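You operate a simulated robot arm through the tools that you are given. There is no shell and no other tool. Be economical: measure what you need, move in short steps, check, and stop when the job is done.

You run a simulated robot arm. Do the job below in one go: nothing can be reset, and whatever is moved stays where it is left.

TASK
Stack the spice tin labelled "oregano" from the long worktop on top of the spice tin marked "paprika".

The check looks at the end state, three seconds after you hand in, the way a careful person would. Anything else that was tipped, shoved, dropped, spilled or broken makes it a failure.

THE ROBOT
A 7-joint arm with a two-finger parallel gripper, fixed in place. Base frame: the origin is at the foot of the arm, x ahead of it, y to its left, z up; the work surface is at about z = 910. Units: mm, degrees, N and s.
With the tool pointing down near the work surface it reaches from about 240 to 680 mm from the base axis. Its first joint turns from -66.0 to 66.0 degrees. Payload 2.4 kg.
The TCP is the grasp point between the finger pads, 30 mm short of the fingertips. In the tool frame z runs along the fingers and y along their closing line. The gripper opens to 94 mm. The fingers are 28 mm wide and 10 mm thick; the gripper's body (50 by 96 mm) begins 55 mm behind the TCP.
Orientation is told as [roll, pitch, yaw] about the base's x, y, z axes, in that order, counted from this pose: with the fingers straight down and closing along the base's y, the tool's x points along the base's -x, its y along +y and its z along -z.

THE INTERFACE
- The arm moves only by the tool drive_tool. Its argument "targets" is a list of rows, each an object of numbers (a shift or turn left out is 0, a gripper value left out holds the last): "fingers": the gripper command, from -1 (fully open) to 1 (shut), values between in proportion; "tx", "ty", "tz": the shift along the tool's x, y, z in units of 400 mm (1.0 is 400 mm); "ax", "ay", "az": the turn, a rotation vector about the tool's x, y, z in units of 45 degrees (1.0 is 45 degrees). In form: [{"fingers": .., "tx": .., "ty": .., "tz": .., "ax": .., "ay": .., "az": ..}, ...]. A call has 1 to 12 rows; each row is the pose to reach, as a shift and turn from the pose commanded when the call began, along the tool's axes at that moment. A call with a number of a shift or a turn outside -1 to 1 is refused whole. Rows are played at 5 a second. More than 50 mm and 8.6 degrees between two rows, or a gripper value outside its range, and nothing of the call is played. A pose out of reach is approached as far as the arm can. The call stops where the force on the tool passes 40 N (or 10 N more than at its start, if that is more) or the arm is blocked; 0.2 s more then pass. Each finger travels about 153 mm/s and halts on what it meets, pressing with about 28 N; the grip force reading is that of the motor and also rises with nothing between the fingers. The clock runs only during rows and for 0.2 s after the last one: add rows that repeat a pose to give the fingers time. It gives the time, the measured TCP pose, the force on the tool (base axes), the opening and the grip force at its end, in the units of the frame above (readings bear some noise), and new pictures: "views" is both (left out), scene, wrist or none.
- Cameras (640 x 400 px; columns grow to the right, rows downward): "scene" is fixed at [53.5, 488.3, 1448.3]; the picture's right is [-0.60, -0.80, 0.00], its down [-0.42, 0.32, -0.85] and it looks along [0.68, -0.51, -0.53] (base axes); focal length 334 px, centre (320, 200). "wrist" rides on the gripper at [76, 14, -102] in the tool frame; the picture's right is [-0.18, 0.98, 0.00], its down [-0.75, -0.14, -0.64] and it looks along [-0.63, -0.12, 0.77] (tool axes); focal length 243 px, centre (320, 200). There is no depth. A picture from a camera that has moved, and an enlarged one, comes with that camera's place and axes in the base frame and with its lens.
- inspect(camera, box): a new picture of the part [left, top, right, bottom] of that camera's present view, enlarged. No time passes.
- close_job(): hands the job in; it is judged then, once.

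Go step by step. Nothing tells you positions but the pictures and the camera data: compare them with the known pose of the tool, close in by small moves and look again before you grip or let go. The budget is 90 turns and 170 pictures, counting those below and the enlarged ones. Unless the task says otherwise, let go and move clear before handing in, and close with one line.

The tools are called as name(argument=value, ...) on one line, values as JSON. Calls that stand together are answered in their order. drive_tool: Moves the arm, as the interface text tells. Its arguments: {"type":"object","properties":{"targets":{"type":"array"},"views":{"type":"string","enum":["both","scene","wrist","none"]}},"required":["targets"]} The other tools are called the same way: inspect (camera, box) takes an enlarged picture of a part of a camera's view; close_job () hands the job in.

At the start:

```text
t: 0.0
tcp_pos: [326.1, -25.4, 1162.8]
tcp_rot: [0.0, -0.1, 0.0]
wrist_force: [1.2, -0.1, 0.9]
gripper_width: 94.2
finger_force: 0.0
```

scene: 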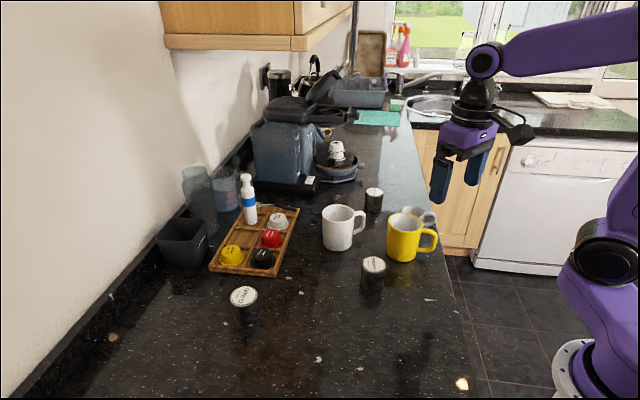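
wrist: 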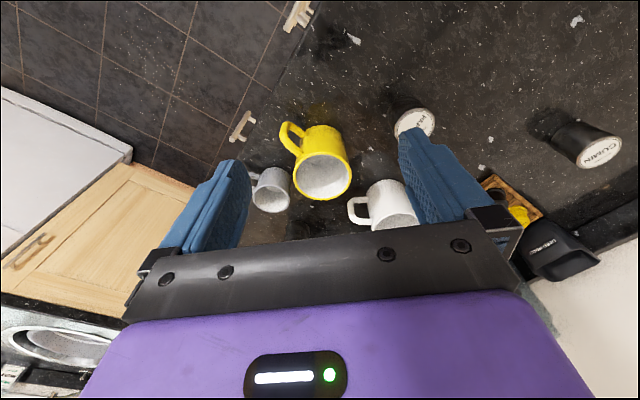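

I see three dark tins: one at lower left (seemingly "cumin"), one at centre near the yellow mug, and one behind the white mug. I'll enlarge them to read the labels.

inspect(camera="scene", box=[340, 170, 440, 300])

inspect(camera="scene", box=[200, 270, 300, 340])

inspect(camera="wrist", box=[380, 80, 640, 200])

```text
3.08 times, centred on (390, 235) of scene
camera zoom: at [53.5, 488.3, 1448.3], right [-0.6, -0.8, 0.0], down [-0.42, 0.32, -0.85], along [0.68, -0.51, -0.53], focal length 1029 px, centre (105, 92)
```

zoom: 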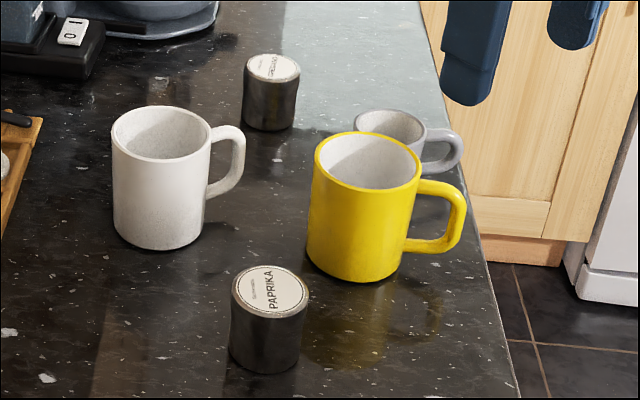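

```text
5.71 times, centred on (250, 305) of scene
camera zoom: at [53.5, 488.3, 1448.3], right [-0.6, -0.8, 0.0], down [-0.42, 0.32, -0.85], along [0.68, -0.51, -0.53], focal length 1912 px, centre (720, -400)
```

zoom: 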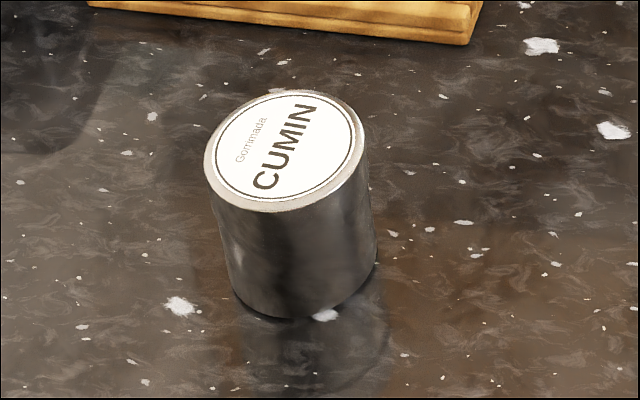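

```text
2.46 times, centred on (510, 140) of wrist
camera zoom: at [249.8, -11.1, 1266.3], right [0.18, 0.98, 0.0], down [0.75, -0.14, 0.64], along [0.63, -0.12, -0.77], focal length 597 px, centre (-148, 348)
```

zoom: 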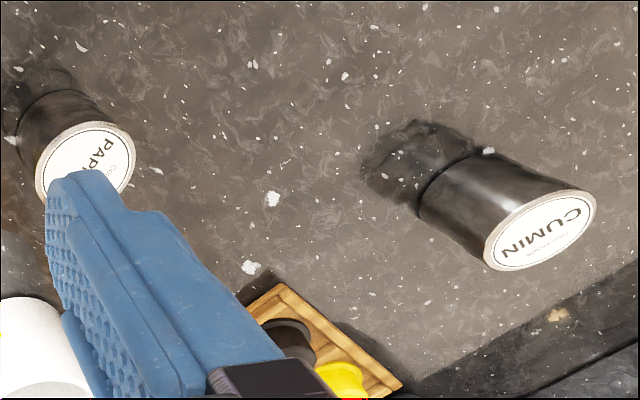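

The tin by the yellow mug is paprika, near (404, 82), with its top at about z=961. The tin at the back is oregano, near (621, -131). I'll move high toward the oregano tin, stopping short so I can see it with the wrist camera.

drive_tool(targets=[{"fingers": -1, "tx": -0.1, "ty": -0.044}, {"tx": -0.2, "ty": -0.088}, {"tx": -0.3, "ty": -0.132}, {"tx": -0.4, "ty": -0.176}, {"tx": -0.5, "ty": -0.22}, {"tx": -0.55, "ty": -0.264}, {"tx": -0.55, "ty": -0.264}])

```text
t: 1.6
tcp_pos: [546.6, -133.0, 1162.2]
tcp_rot: [0.1, -0.1, 0.0]
wrist_force: [-0.1, -0.1, -0.4]
gripper_width: 93.9
finger_force: 0.1
camera wrist: at [471.1, -118.3, 1265.8], right [0.18, 0.98, 0.0], down [0.75, -0.14, 0.64], along [0.63, -0.12, -0.77], focal length 243 px, centre (320, 200)
```

scene: 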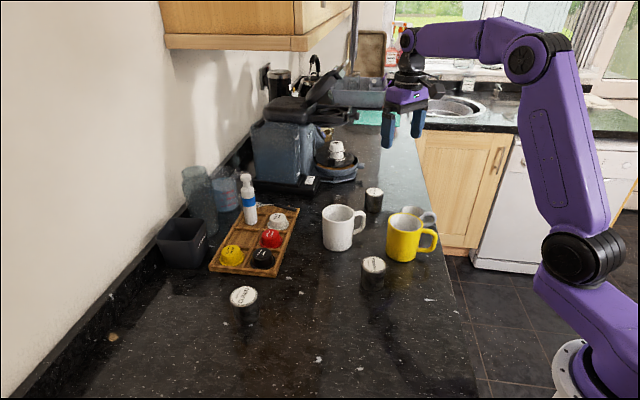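
wrist: 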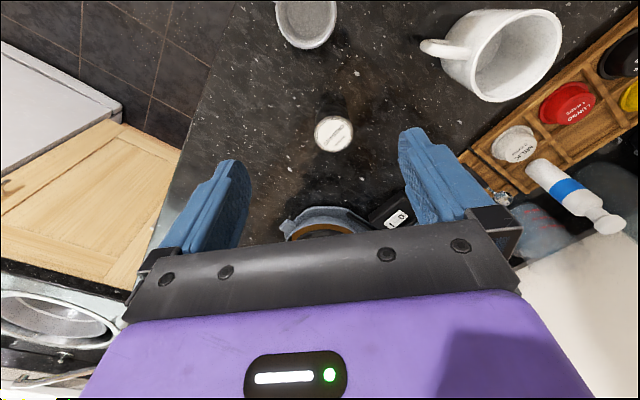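

The wrist view puts the oregano lid at about (612, -128). Next I'll move over it and partway down, then check.

drive_tool(targets=[{"tx": -0.08, "ty": 0.006}, {"tx": -0.16, "ty": 0.012}, {"tx": -0.16, "ty": 0.012, "tz": 0.1}, {"tx": -0.16, "ty": 0.012, "tz": 0.2}, {"tx": -0.16, "ty": 0.012, "tz": 0.3}, {"tx": -0.16, "ty": 0.012, "tz": 0.3}])

inspect(camera="scene", box=[330, 110, 450, 230])

```text
t: 3.0
tcp_pos: [607.0, -125.7, 1041.7]
tcp_rot: [0.0, 0.0, 0.0]
wrist_force: [0.3, -0.8, 0.1]
gripper_width: 94.1
finger_force: 0.0
camera wrist: at [531.7, -110.5, 1144.7], right [0.18, 0.98, 0.0], down [0.75, -0.14, 0.64], along [0.63, -0.12, -0.77], focal length 243 px, centre (320, 200)
```

scene: 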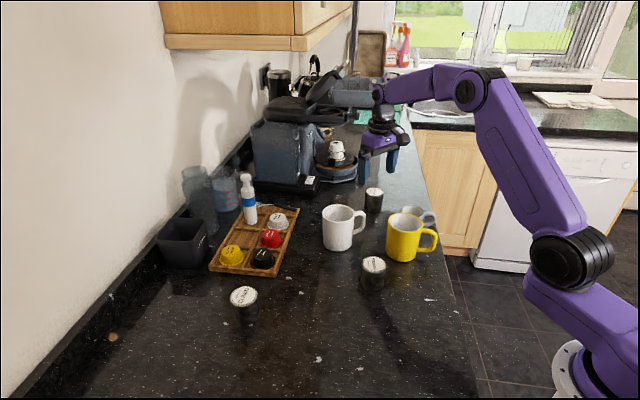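
wrist: 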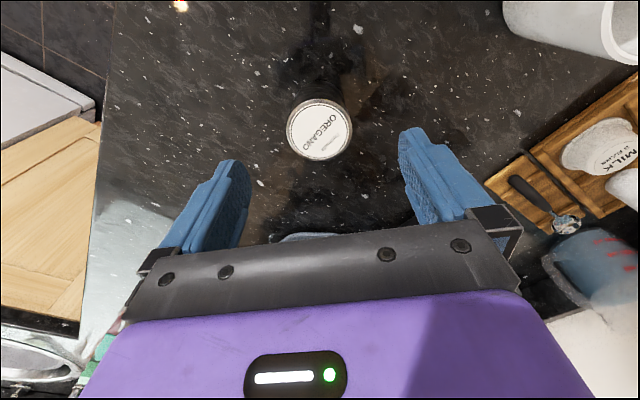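

```text
3.33 times, centred on (390, 170) of scene
camera zoom: at [53.5, 488.3, 1448.3], right [-0.6, -0.8, 0.0], down [-0.42, 0.32, -0.85], along [0.68, -0.51, -0.53], focal length 1115 px, centre (87, 300)
```

zoom: 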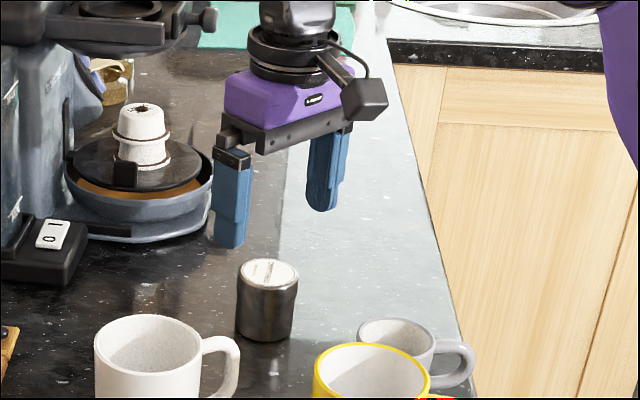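

The oregano label is confirmed and the lid centre is at about (612, -126). I'll shift 5 mm forward and go down in two stages.

drive_tool(targets=[{"tx": -0.012}, {"tx": -0.012, "tz": 0.05}, {"tx": -0.012, "tz": 0.1}, {"tx": -0.012, "tz": 0.12}, {"tx": -0.012, "tz": 0.12}])

inspect(camera="scene", box=[330, 130, 430, 230])

```text
t: 4.2
tcp_pos: [613.3, -125.7, 993.7]
tcp_rot: [0.0, 0.0, -0.1]
wrist_force: [0.1, -0.3, -0.3]
gripper_width: 93.9
finger_force: 0.0
camera wrist: at [537.4, -111.2, 1096.8], right [0.18, 0.98, 0.0], down [0.75, -0.14, 0.64], along [0.63, -0.12, -0.77], focal length 243 px, centre (320, 200)
```

scene: 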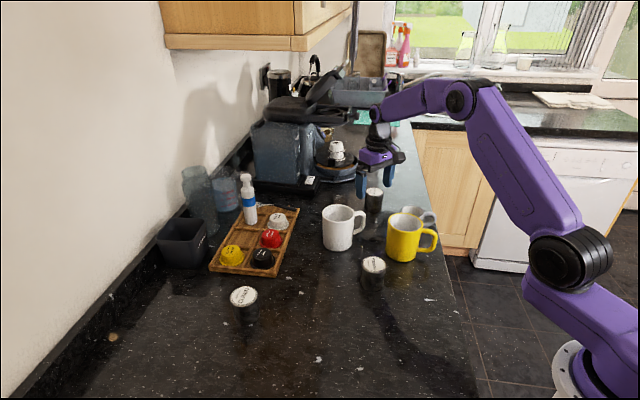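
wrist: 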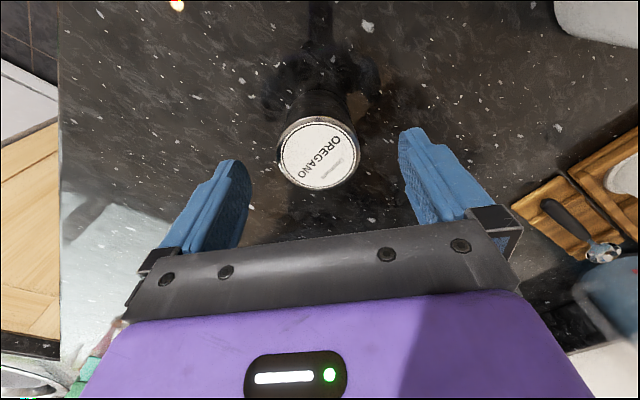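

```text
4.00 times, centred on (380, 180) of scene
camera zoom: at [53.5, 488.3, 1448.3], right [-0.6, -0.8, 0.0], down [-0.42, 0.32, -0.85], along [0.68, -0.51, -0.53], focal length 1338 px, centre (80, 280)
```

zoom: 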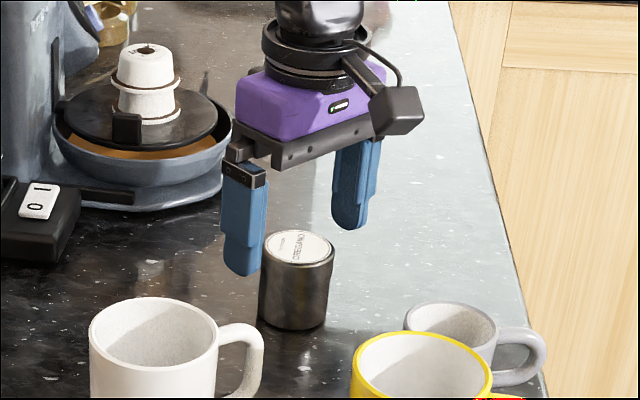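

The tin is centred between the fingers, at about (611, -126). I'll lower to z≈955 and close.

drive_tool(targets=[{"tx": 0.003, "tz": 0.04}, {"tx": 0.003, "tz": 0.08}, {"tx": 0.003, "tz": 0.096}, {"tx": 0.003, "tz": 0.096}, {"tx": 0.003, "tz": 0.096}])

inspect(camera="scene", box=[330, 130, 430, 230])

```text
t: 5.4
tcp_pos: [612.9, -126.2, 956.3]
tcp_rot: [0.1, -0.1, 0.0]
wrist_force: [-0.1, -0.7, 0.5]
gripper_width: 94.1
finger_force: 0.1
camera wrist: at [536.8, -111.5, 1059.9], right [0.18, 0.98, 0.0], down [0.75, -0.14, 0.64], along [0.63, -0.12, -0.77], focal length 243 px, centre (320, 200)
```

scene: 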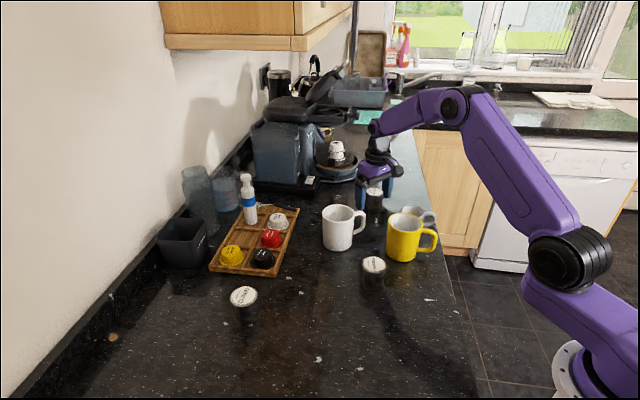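
wrist: 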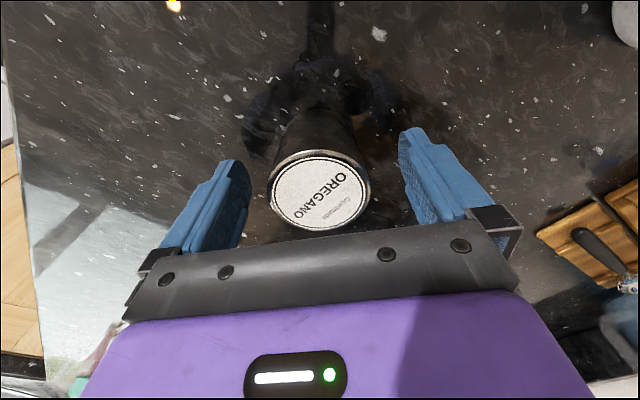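

```text
4.00 times, centred on (380, 180) of scene
camera zoom: at [53.5, 488.3, 1448.3], right [-0.6, -0.8, 0.0], down [-0.42, 0.32, -0.85], along [0.68, -0.51, -0.53], focal length 1338 px, centre (80, 280)
```

zoom: 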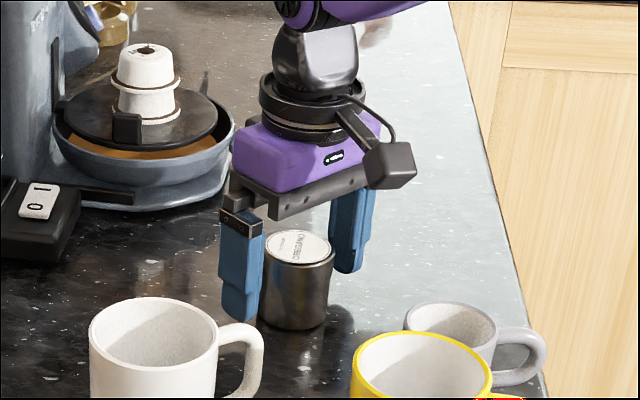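

The fingers straddle the tin with equal clearance on both sides. I'll close them now.

drive_tool(targets=[{"fingers": 0.0}, {"fingers": 0.5}, {"fingers": 1}, {"fingers": 1}, {"fingers": 1}])

```text
t: 6.6
tcp_pos: [613.4, -126.4, 957.6]
tcp_rot: [0.0, -0.1, 0.0]
wrist_force: [-0.8, 0.4, -0.3]
gripper_width: 51.6
finger_force: 28.3
camera wrist: at [536.8, -111.5, 1059.9], right [0.18, 0.98, 0.0], down [0.75, -0.14, 0.64], along [0.63, -0.12, -0.77], focal length 243 px, centre (320, 200)
```

scene: 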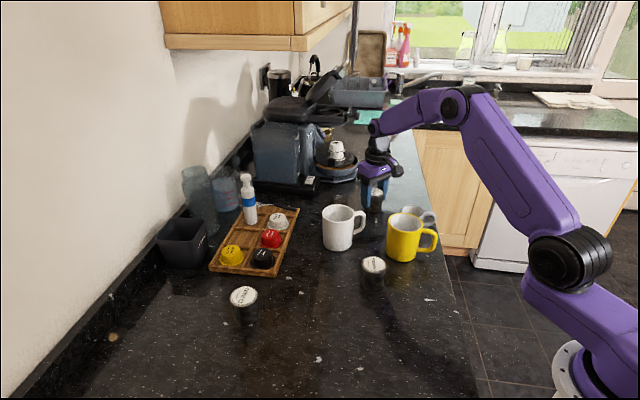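
wrist: 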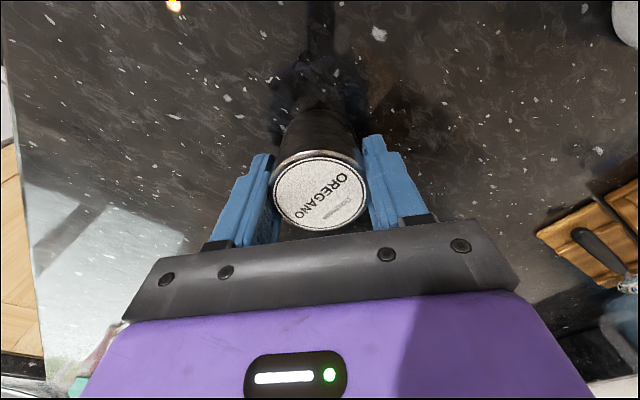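

The tin is held at a 51.6 mm opening. I'll lift it straight up before carrying it.

drive_tool(targets=[{"tz": -0.03}, {"tz": -0.1}, {"tz": -0.2}, {"tz": -0.3}, {"tz": -0.4}, {"tz": -0.48}, {"tz": -0.48}])

```text
t: 8.2
tcp_pos: [613.1, -125.3, 1149.0]
tcp_rot: [0.0, 0.0, 0.0]
wrist_force: [-0.6, 0.5, -0.1]
gripper_width: 51.2
finger_force: 28.1
camera wrist: at [536.7, -112.0, 1251.4], right [0.18, 0.98, 0.0], down [0.75, -0.14, 0.64], along [0.63, -0.12, -0.77], focal length 243 px, centre (320, 200)
```

scene: 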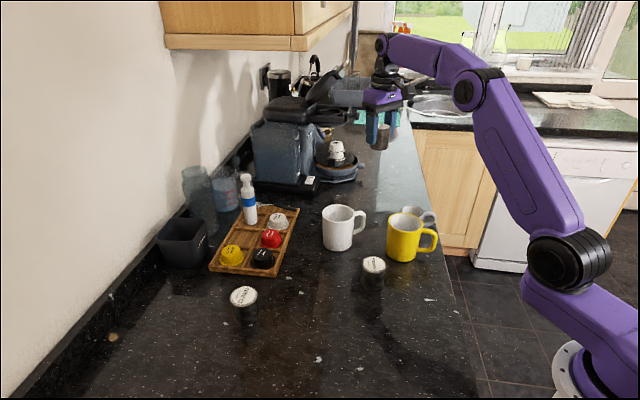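
wrist: 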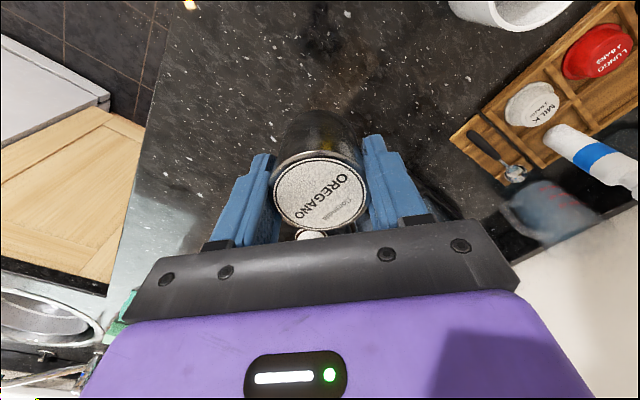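

The tin is lifted and hasn't moved in the grip. I'll carry it over to above the paprika tin at about (400, 86), staying high.

drive_tool(targets=[{"tx": 0.04, "ty": 0.04}, {"tx": 0.11, "ty": 0.11}, {"tx": 0.18, "ty": 0.18}, {"tx": 0.25, "ty": 0.25}, {"tx": 0.32, "ty": 0.32}, {"tx": 0.39, "ty": 0.39}, {"tx": 0.46, "ty": 0.46}, {"tx": 0.51, "ty": 0.505}, {"tx": 0.532, "ty": 0.529}, {"tx": 0.532, "ty": 0.529}, {"tx": 0.532, "ty": 0.529}])

inspect(camera="wrist", box=[220, 20, 420, 145])

```text
t: 10.6
tcp_pos: [400.5, 84.4, 1148.2]
tcp_rot: [0.0, 0.0, 0.0]
wrist_force: [-0.7, 1.1, -1.3]
gripper_width: 51.2
finger_force: 28.4
camera wrist: at [324.7, 98.5, 1250.9], right [0.18, 0.98, 0.0], down [0.75, -0.14, 0.64], along [0.63, -0.12, -0.77], focal length 243 px, centre (320, 200)
```

scene: 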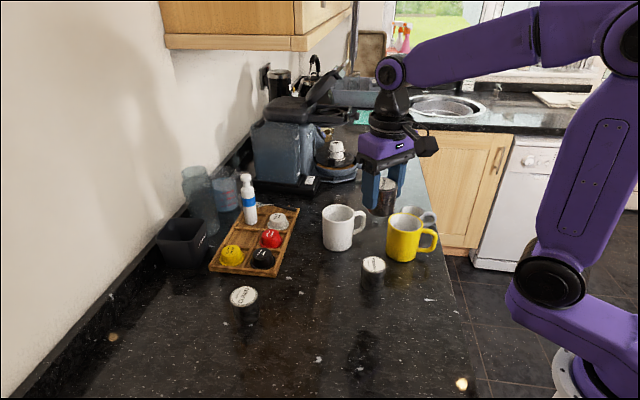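
wrist: 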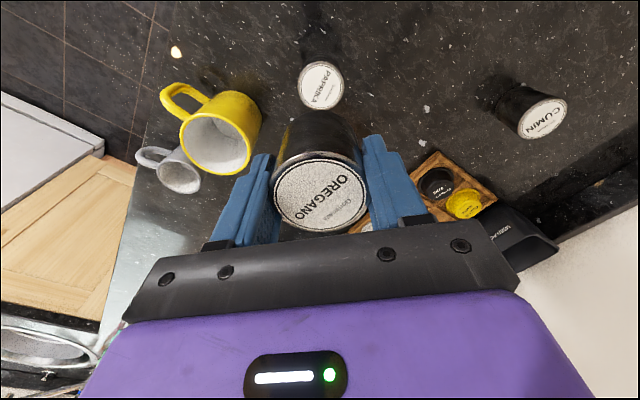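

```text
3.20 times, centred on (320, 82) of wrist
camera zoom: at [324.7, 98.5, 1250.9], right [0.18, 0.98, 0.0], down [0.75, -0.14, 0.64], along [0.63, -0.12, -0.77], focal length 776 px, centre (320, 576)
```

zoom: 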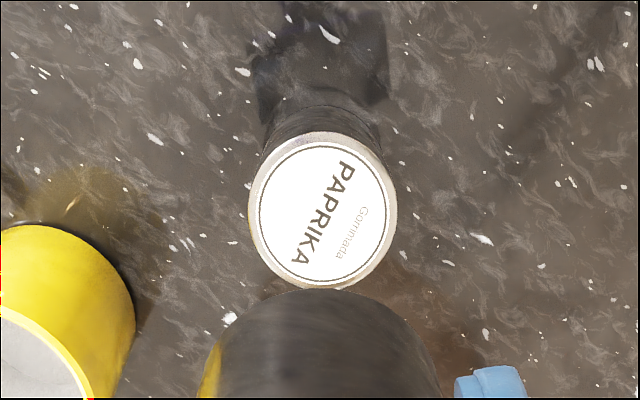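

The wrist view puts the paprika lid at about (400, 85), right under the held tin. I'll descend partway, to z≈1040, and recheck from both cameras.

drive_tool(targets=[{"tz": 0.08}, {"tz": 0.16}, {"tz": 0.23}, {"tz": 0.27}, {"tz": 0.27}, {"tz": 0.27}])

inspect(camera="scene", box=[320, 180, 440, 300])

inspect(camera="wrist", box=[220, 40, 420, 240])

```text
t: 12.0
tcp_pos: [400.5, 84.0, 1040.5]
tcp_rot: [-0.1, 0.1, 0.0]
wrist_force: [0.1, 0.0, -0.5]
gripper_width: 51.2
finger_force: 27.5
camera wrist: at [324.4, 100.4, 1143.3], right [0.18, 0.98, 0.0], down [0.75, -0.14, 0.64], along [0.63, -0.12, -0.77], focal length 243 px, centre (320, 200)
```

scene: 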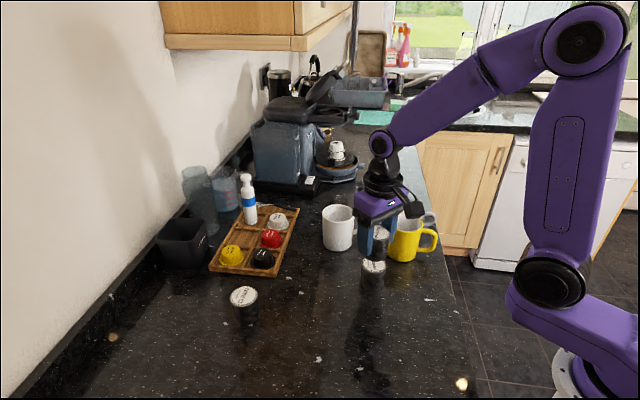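
wrist: 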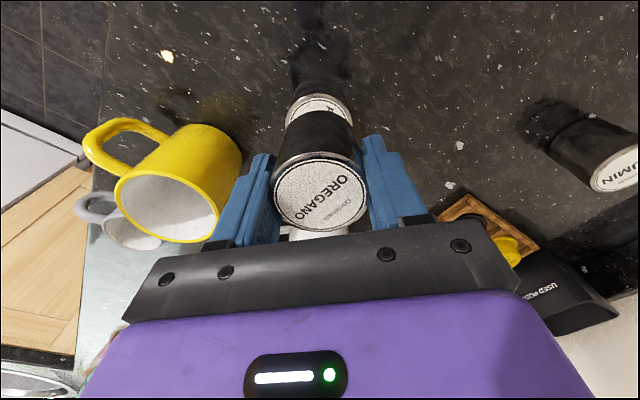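

```text
3.33 times, centred on (380, 240) of scene
camera zoom: at [53.5, 488.3, 1448.3], right [-0.6, -0.8, 0.0], down [-0.42, 0.32, -0.85], along [0.68, -0.51, -0.53], focal length 1115 px, centre (120, 67)
```

zoom: 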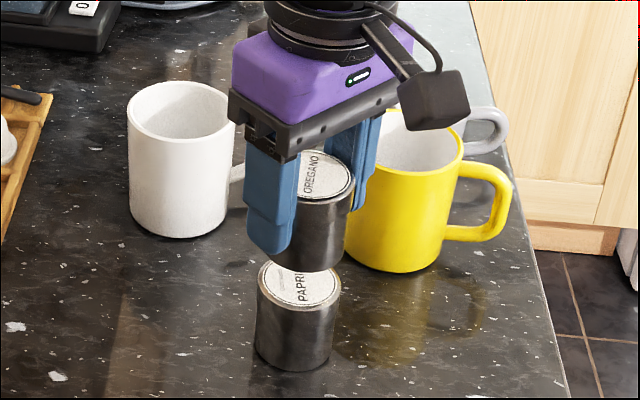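

```text
2.00 times, centred on (320, 140) of wrist
camera zoom: at [324.4, 100.4, 1143.3], right [0.18, 0.98, 0.0], down [0.75, -0.14, 0.64], along [0.63, -0.12, -0.77], focal length 485 px, centre (320, 320)
```

zoom: 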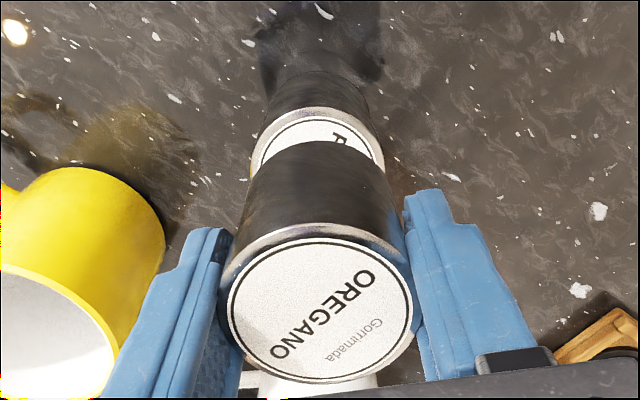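

Both views show the tins aligned to within a few mm. I'll lower to a few mm above contact and compare again.

drive_tool(targets=[{"tz": 0.03}, {"tz": 0.05}, {"tz": 0.07}, {"tz": 0.07}, {"tz": 0.07}])

inspect(camera="scene", box=[340, 210, 420, 300])

inspect(camera="wrist", box=[250, 60, 390, 240])

```text
t: 13.2
tcp_pos: [401.0, 84.7, 1012.1]
tcp_rot: [0.0, -0.2, 0.0]
wrist_force: [-3.2, 0.6, 15.5]
gripper_width: 51.4
finger_force: 28.2
camera wrist: at [324.4, 99.6, 1115.4], right [0.18, 0.98, 0.0], down [0.75, -0.14, 0.64], along [0.63, -0.12, -0.77], focal length 243 px, centre (320, 200)
```

scene: 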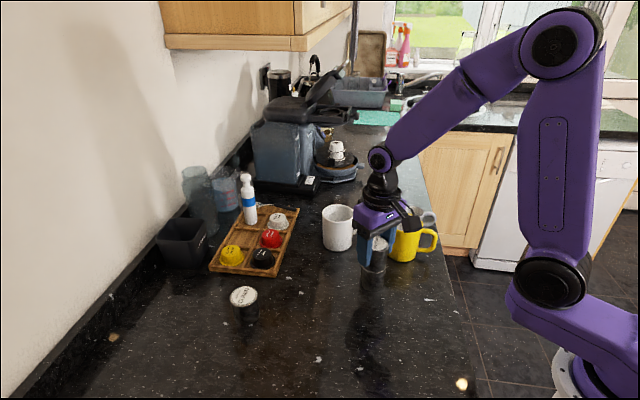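
wrist: 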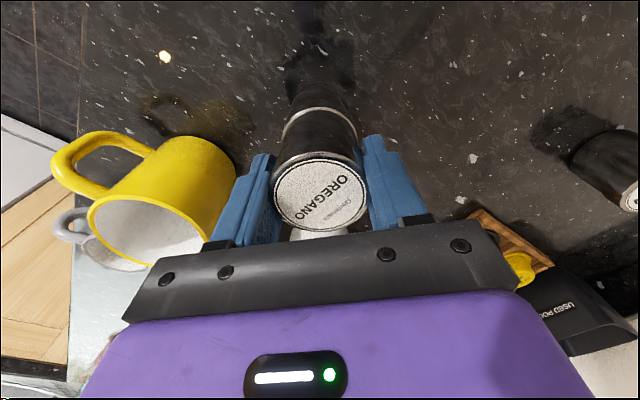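

```text
4.44 times, centred on (380, 255) of scene
camera zoom: at [53.2, 488.3, 1448.3], right [-0.6, -0.8, 0.0], down [-0.42, 0.32, -0.85], along [0.68, -0.51, -0.53], focal length 1487 px, centre (53, -44)
```

zoom: 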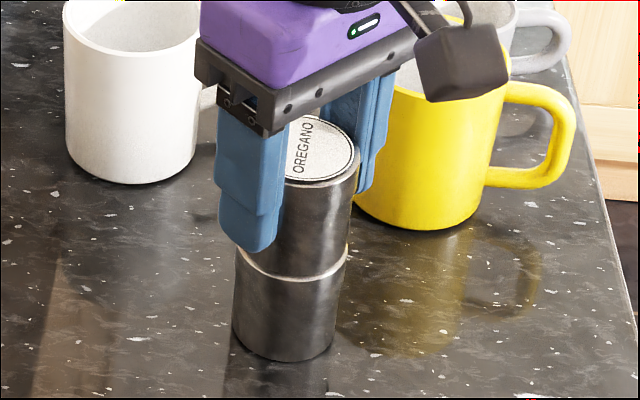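

```text
2.22 times, centred on (320, 150) of wrist
camera zoom: at [324.4, 99.6, 1115.4], right [0.18, 0.98, 0.0], down [0.75, -0.14, 0.64], along [0.63, -0.12, -0.77], focal length 539 px, centre (320, 311)
```

zoom: 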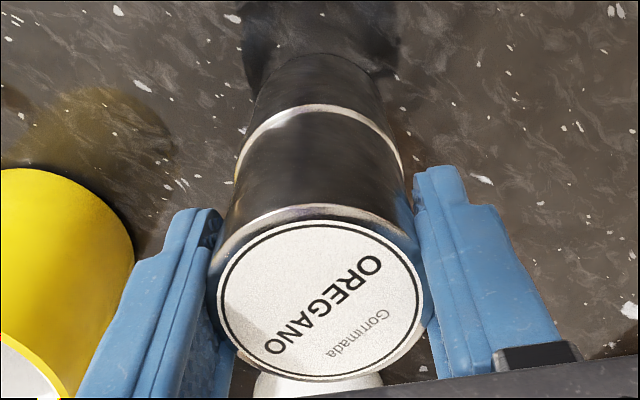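

The oregano tin has touched down on the paprika tin (15 N upward) and sits concentric with it. I'll ease off the pressure slightly, then open gently.

drive_tool(targets=[{"fingers": 1, "tz": -0.0015}, {"tz": -0.0015}, {"tz": -0.0015}], views="none")

```text
t: 14.0
tcp_pos: [400.4, 83.4, 1013.5]
tcp_rot: [0.0, 0.0, 0.1]
wrist_force: [0.5, 0.0, 1.1]
gripper_width: 50.9
finger_force: 28.1
```

The contact force is now about 1 N, so the tin is just resting. I'll open partway.

drive_tool(targets=[{"fingers": -0.2}, {"fingers": -0.4}, {"fingers": -0.6}, {"fingers": -0.6}, {"fingers": -0.6}])

inspect(camera="scene", box=[340, 210, 420, 300])

```text
t: 15.2
tcp_pos: [401.2, 84.4, 1012.6]
tcp_rot: [0.1, 0.0, -0.1]
wrist_force: [0.0, 0.3, 0.0]
gripper_width: 75.4
finger_force: 0.1
camera wrist: at [324.6, 99.6, 1116.0], right [0.18, 0.98, 0.0], down [0.75, -0.14, 0.64], along [0.63, -0.12, -0.77], focal length 243 px, centre (320, 200)
```

scene: 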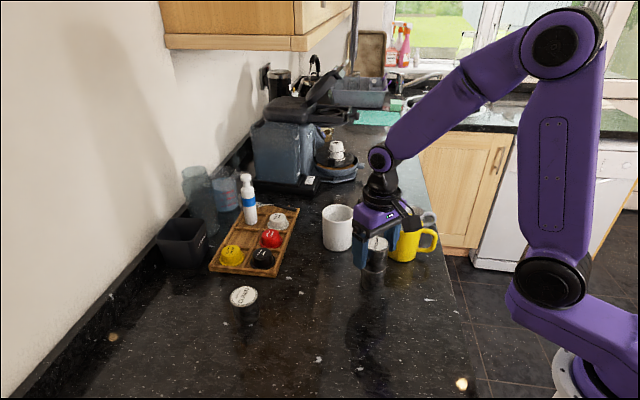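
wrist: 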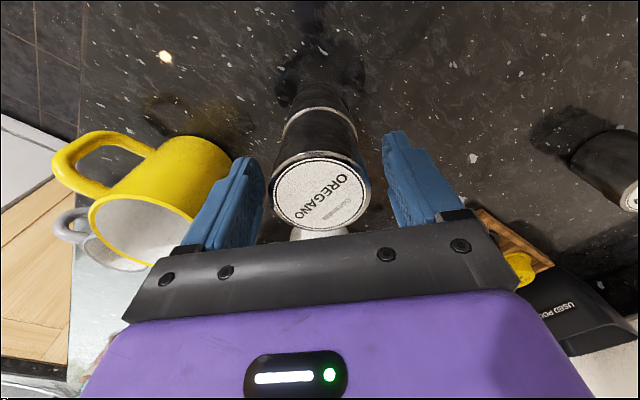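

```text
4.44 times, centred on (380, 255) of scene
camera zoom: at [53.5, 488.3, 1448.3], right [-0.6, -0.8, 0.0], down [-0.42, 0.32, -0.85], along [0.68, -0.51, -0.53], focal length 1487 px, centre (53, -44)
```

zoom: 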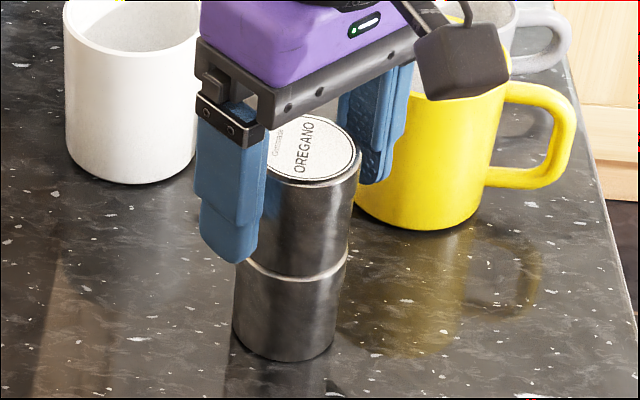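

The fingers are clear and the tins stand square on each other. I'll raise the gripper straight up.

drive_tool(targets=[{"tz": -0.03}, {"tz": -0.1}, {"tz": -0.2}, {"tz": -0.3}, {"tz": -0.4}, {"tz": -0.4}])

inspect(camera="scene", box=[320, 180, 440, 300])

```text
t: 16.6
tcp_pos: [401.1, 84.3, 1173.0]
tcp_rot: [0.0, 0.0, 0.0]
wrist_force: [0.6, 0.4, 0.1]
gripper_width: 75.5
finger_force: 0.1
camera wrist: at [325.8, 99.9, 1276.4], right [0.18, 0.98, 0.0], down [0.75, -0.14, 0.64], along [0.63, -0.12, -0.77], focal length 243 px, centre (320, 200)
```

scene: 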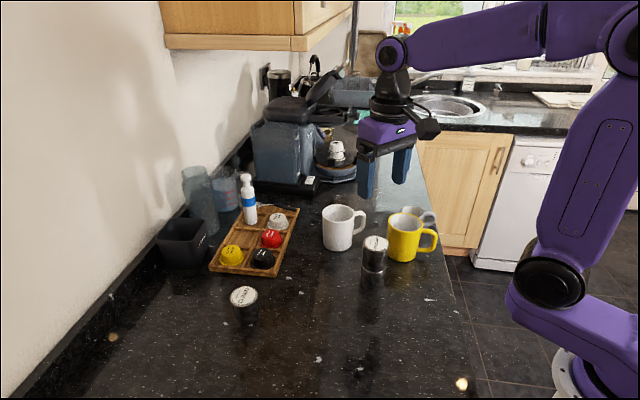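
wrist: 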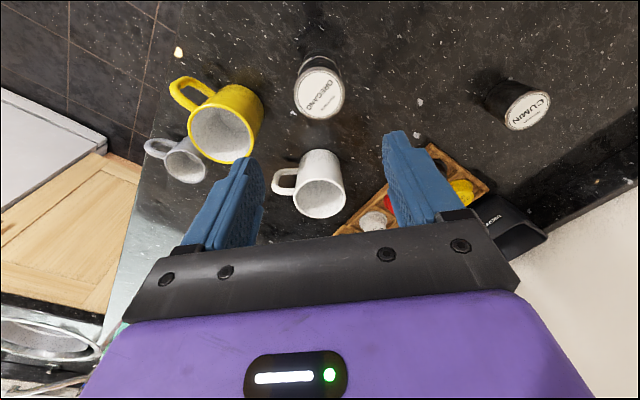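

```text
3.33 times, centred on (380, 240) of scene
camera zoom: at [53.5, 488.3, 1448.3], right [-0.6, -0.8, 0.0], down [-0.42, 0.32, -0.85], along [0.68, -0.51, -0.53], focal length 1115 px, centre (120, 67)
```

zoom: 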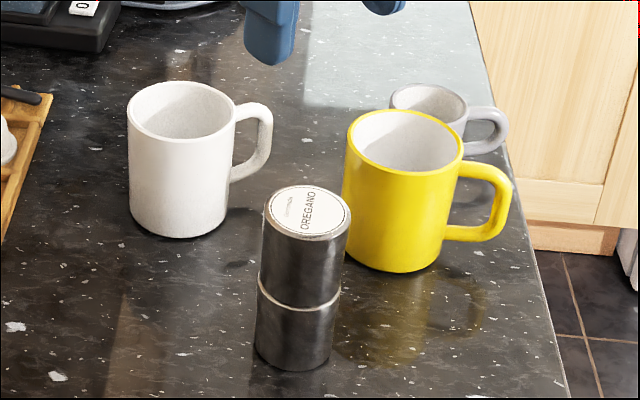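

The stack is upright and aligned, the arm is clear, and nothing else has moved. I'm handing in.

close_job()

```text
The job is handed in.
```

The oregano tin is stacked squarely on top of the paprika tin, the gripper is clear, and nothing else was disturbed.
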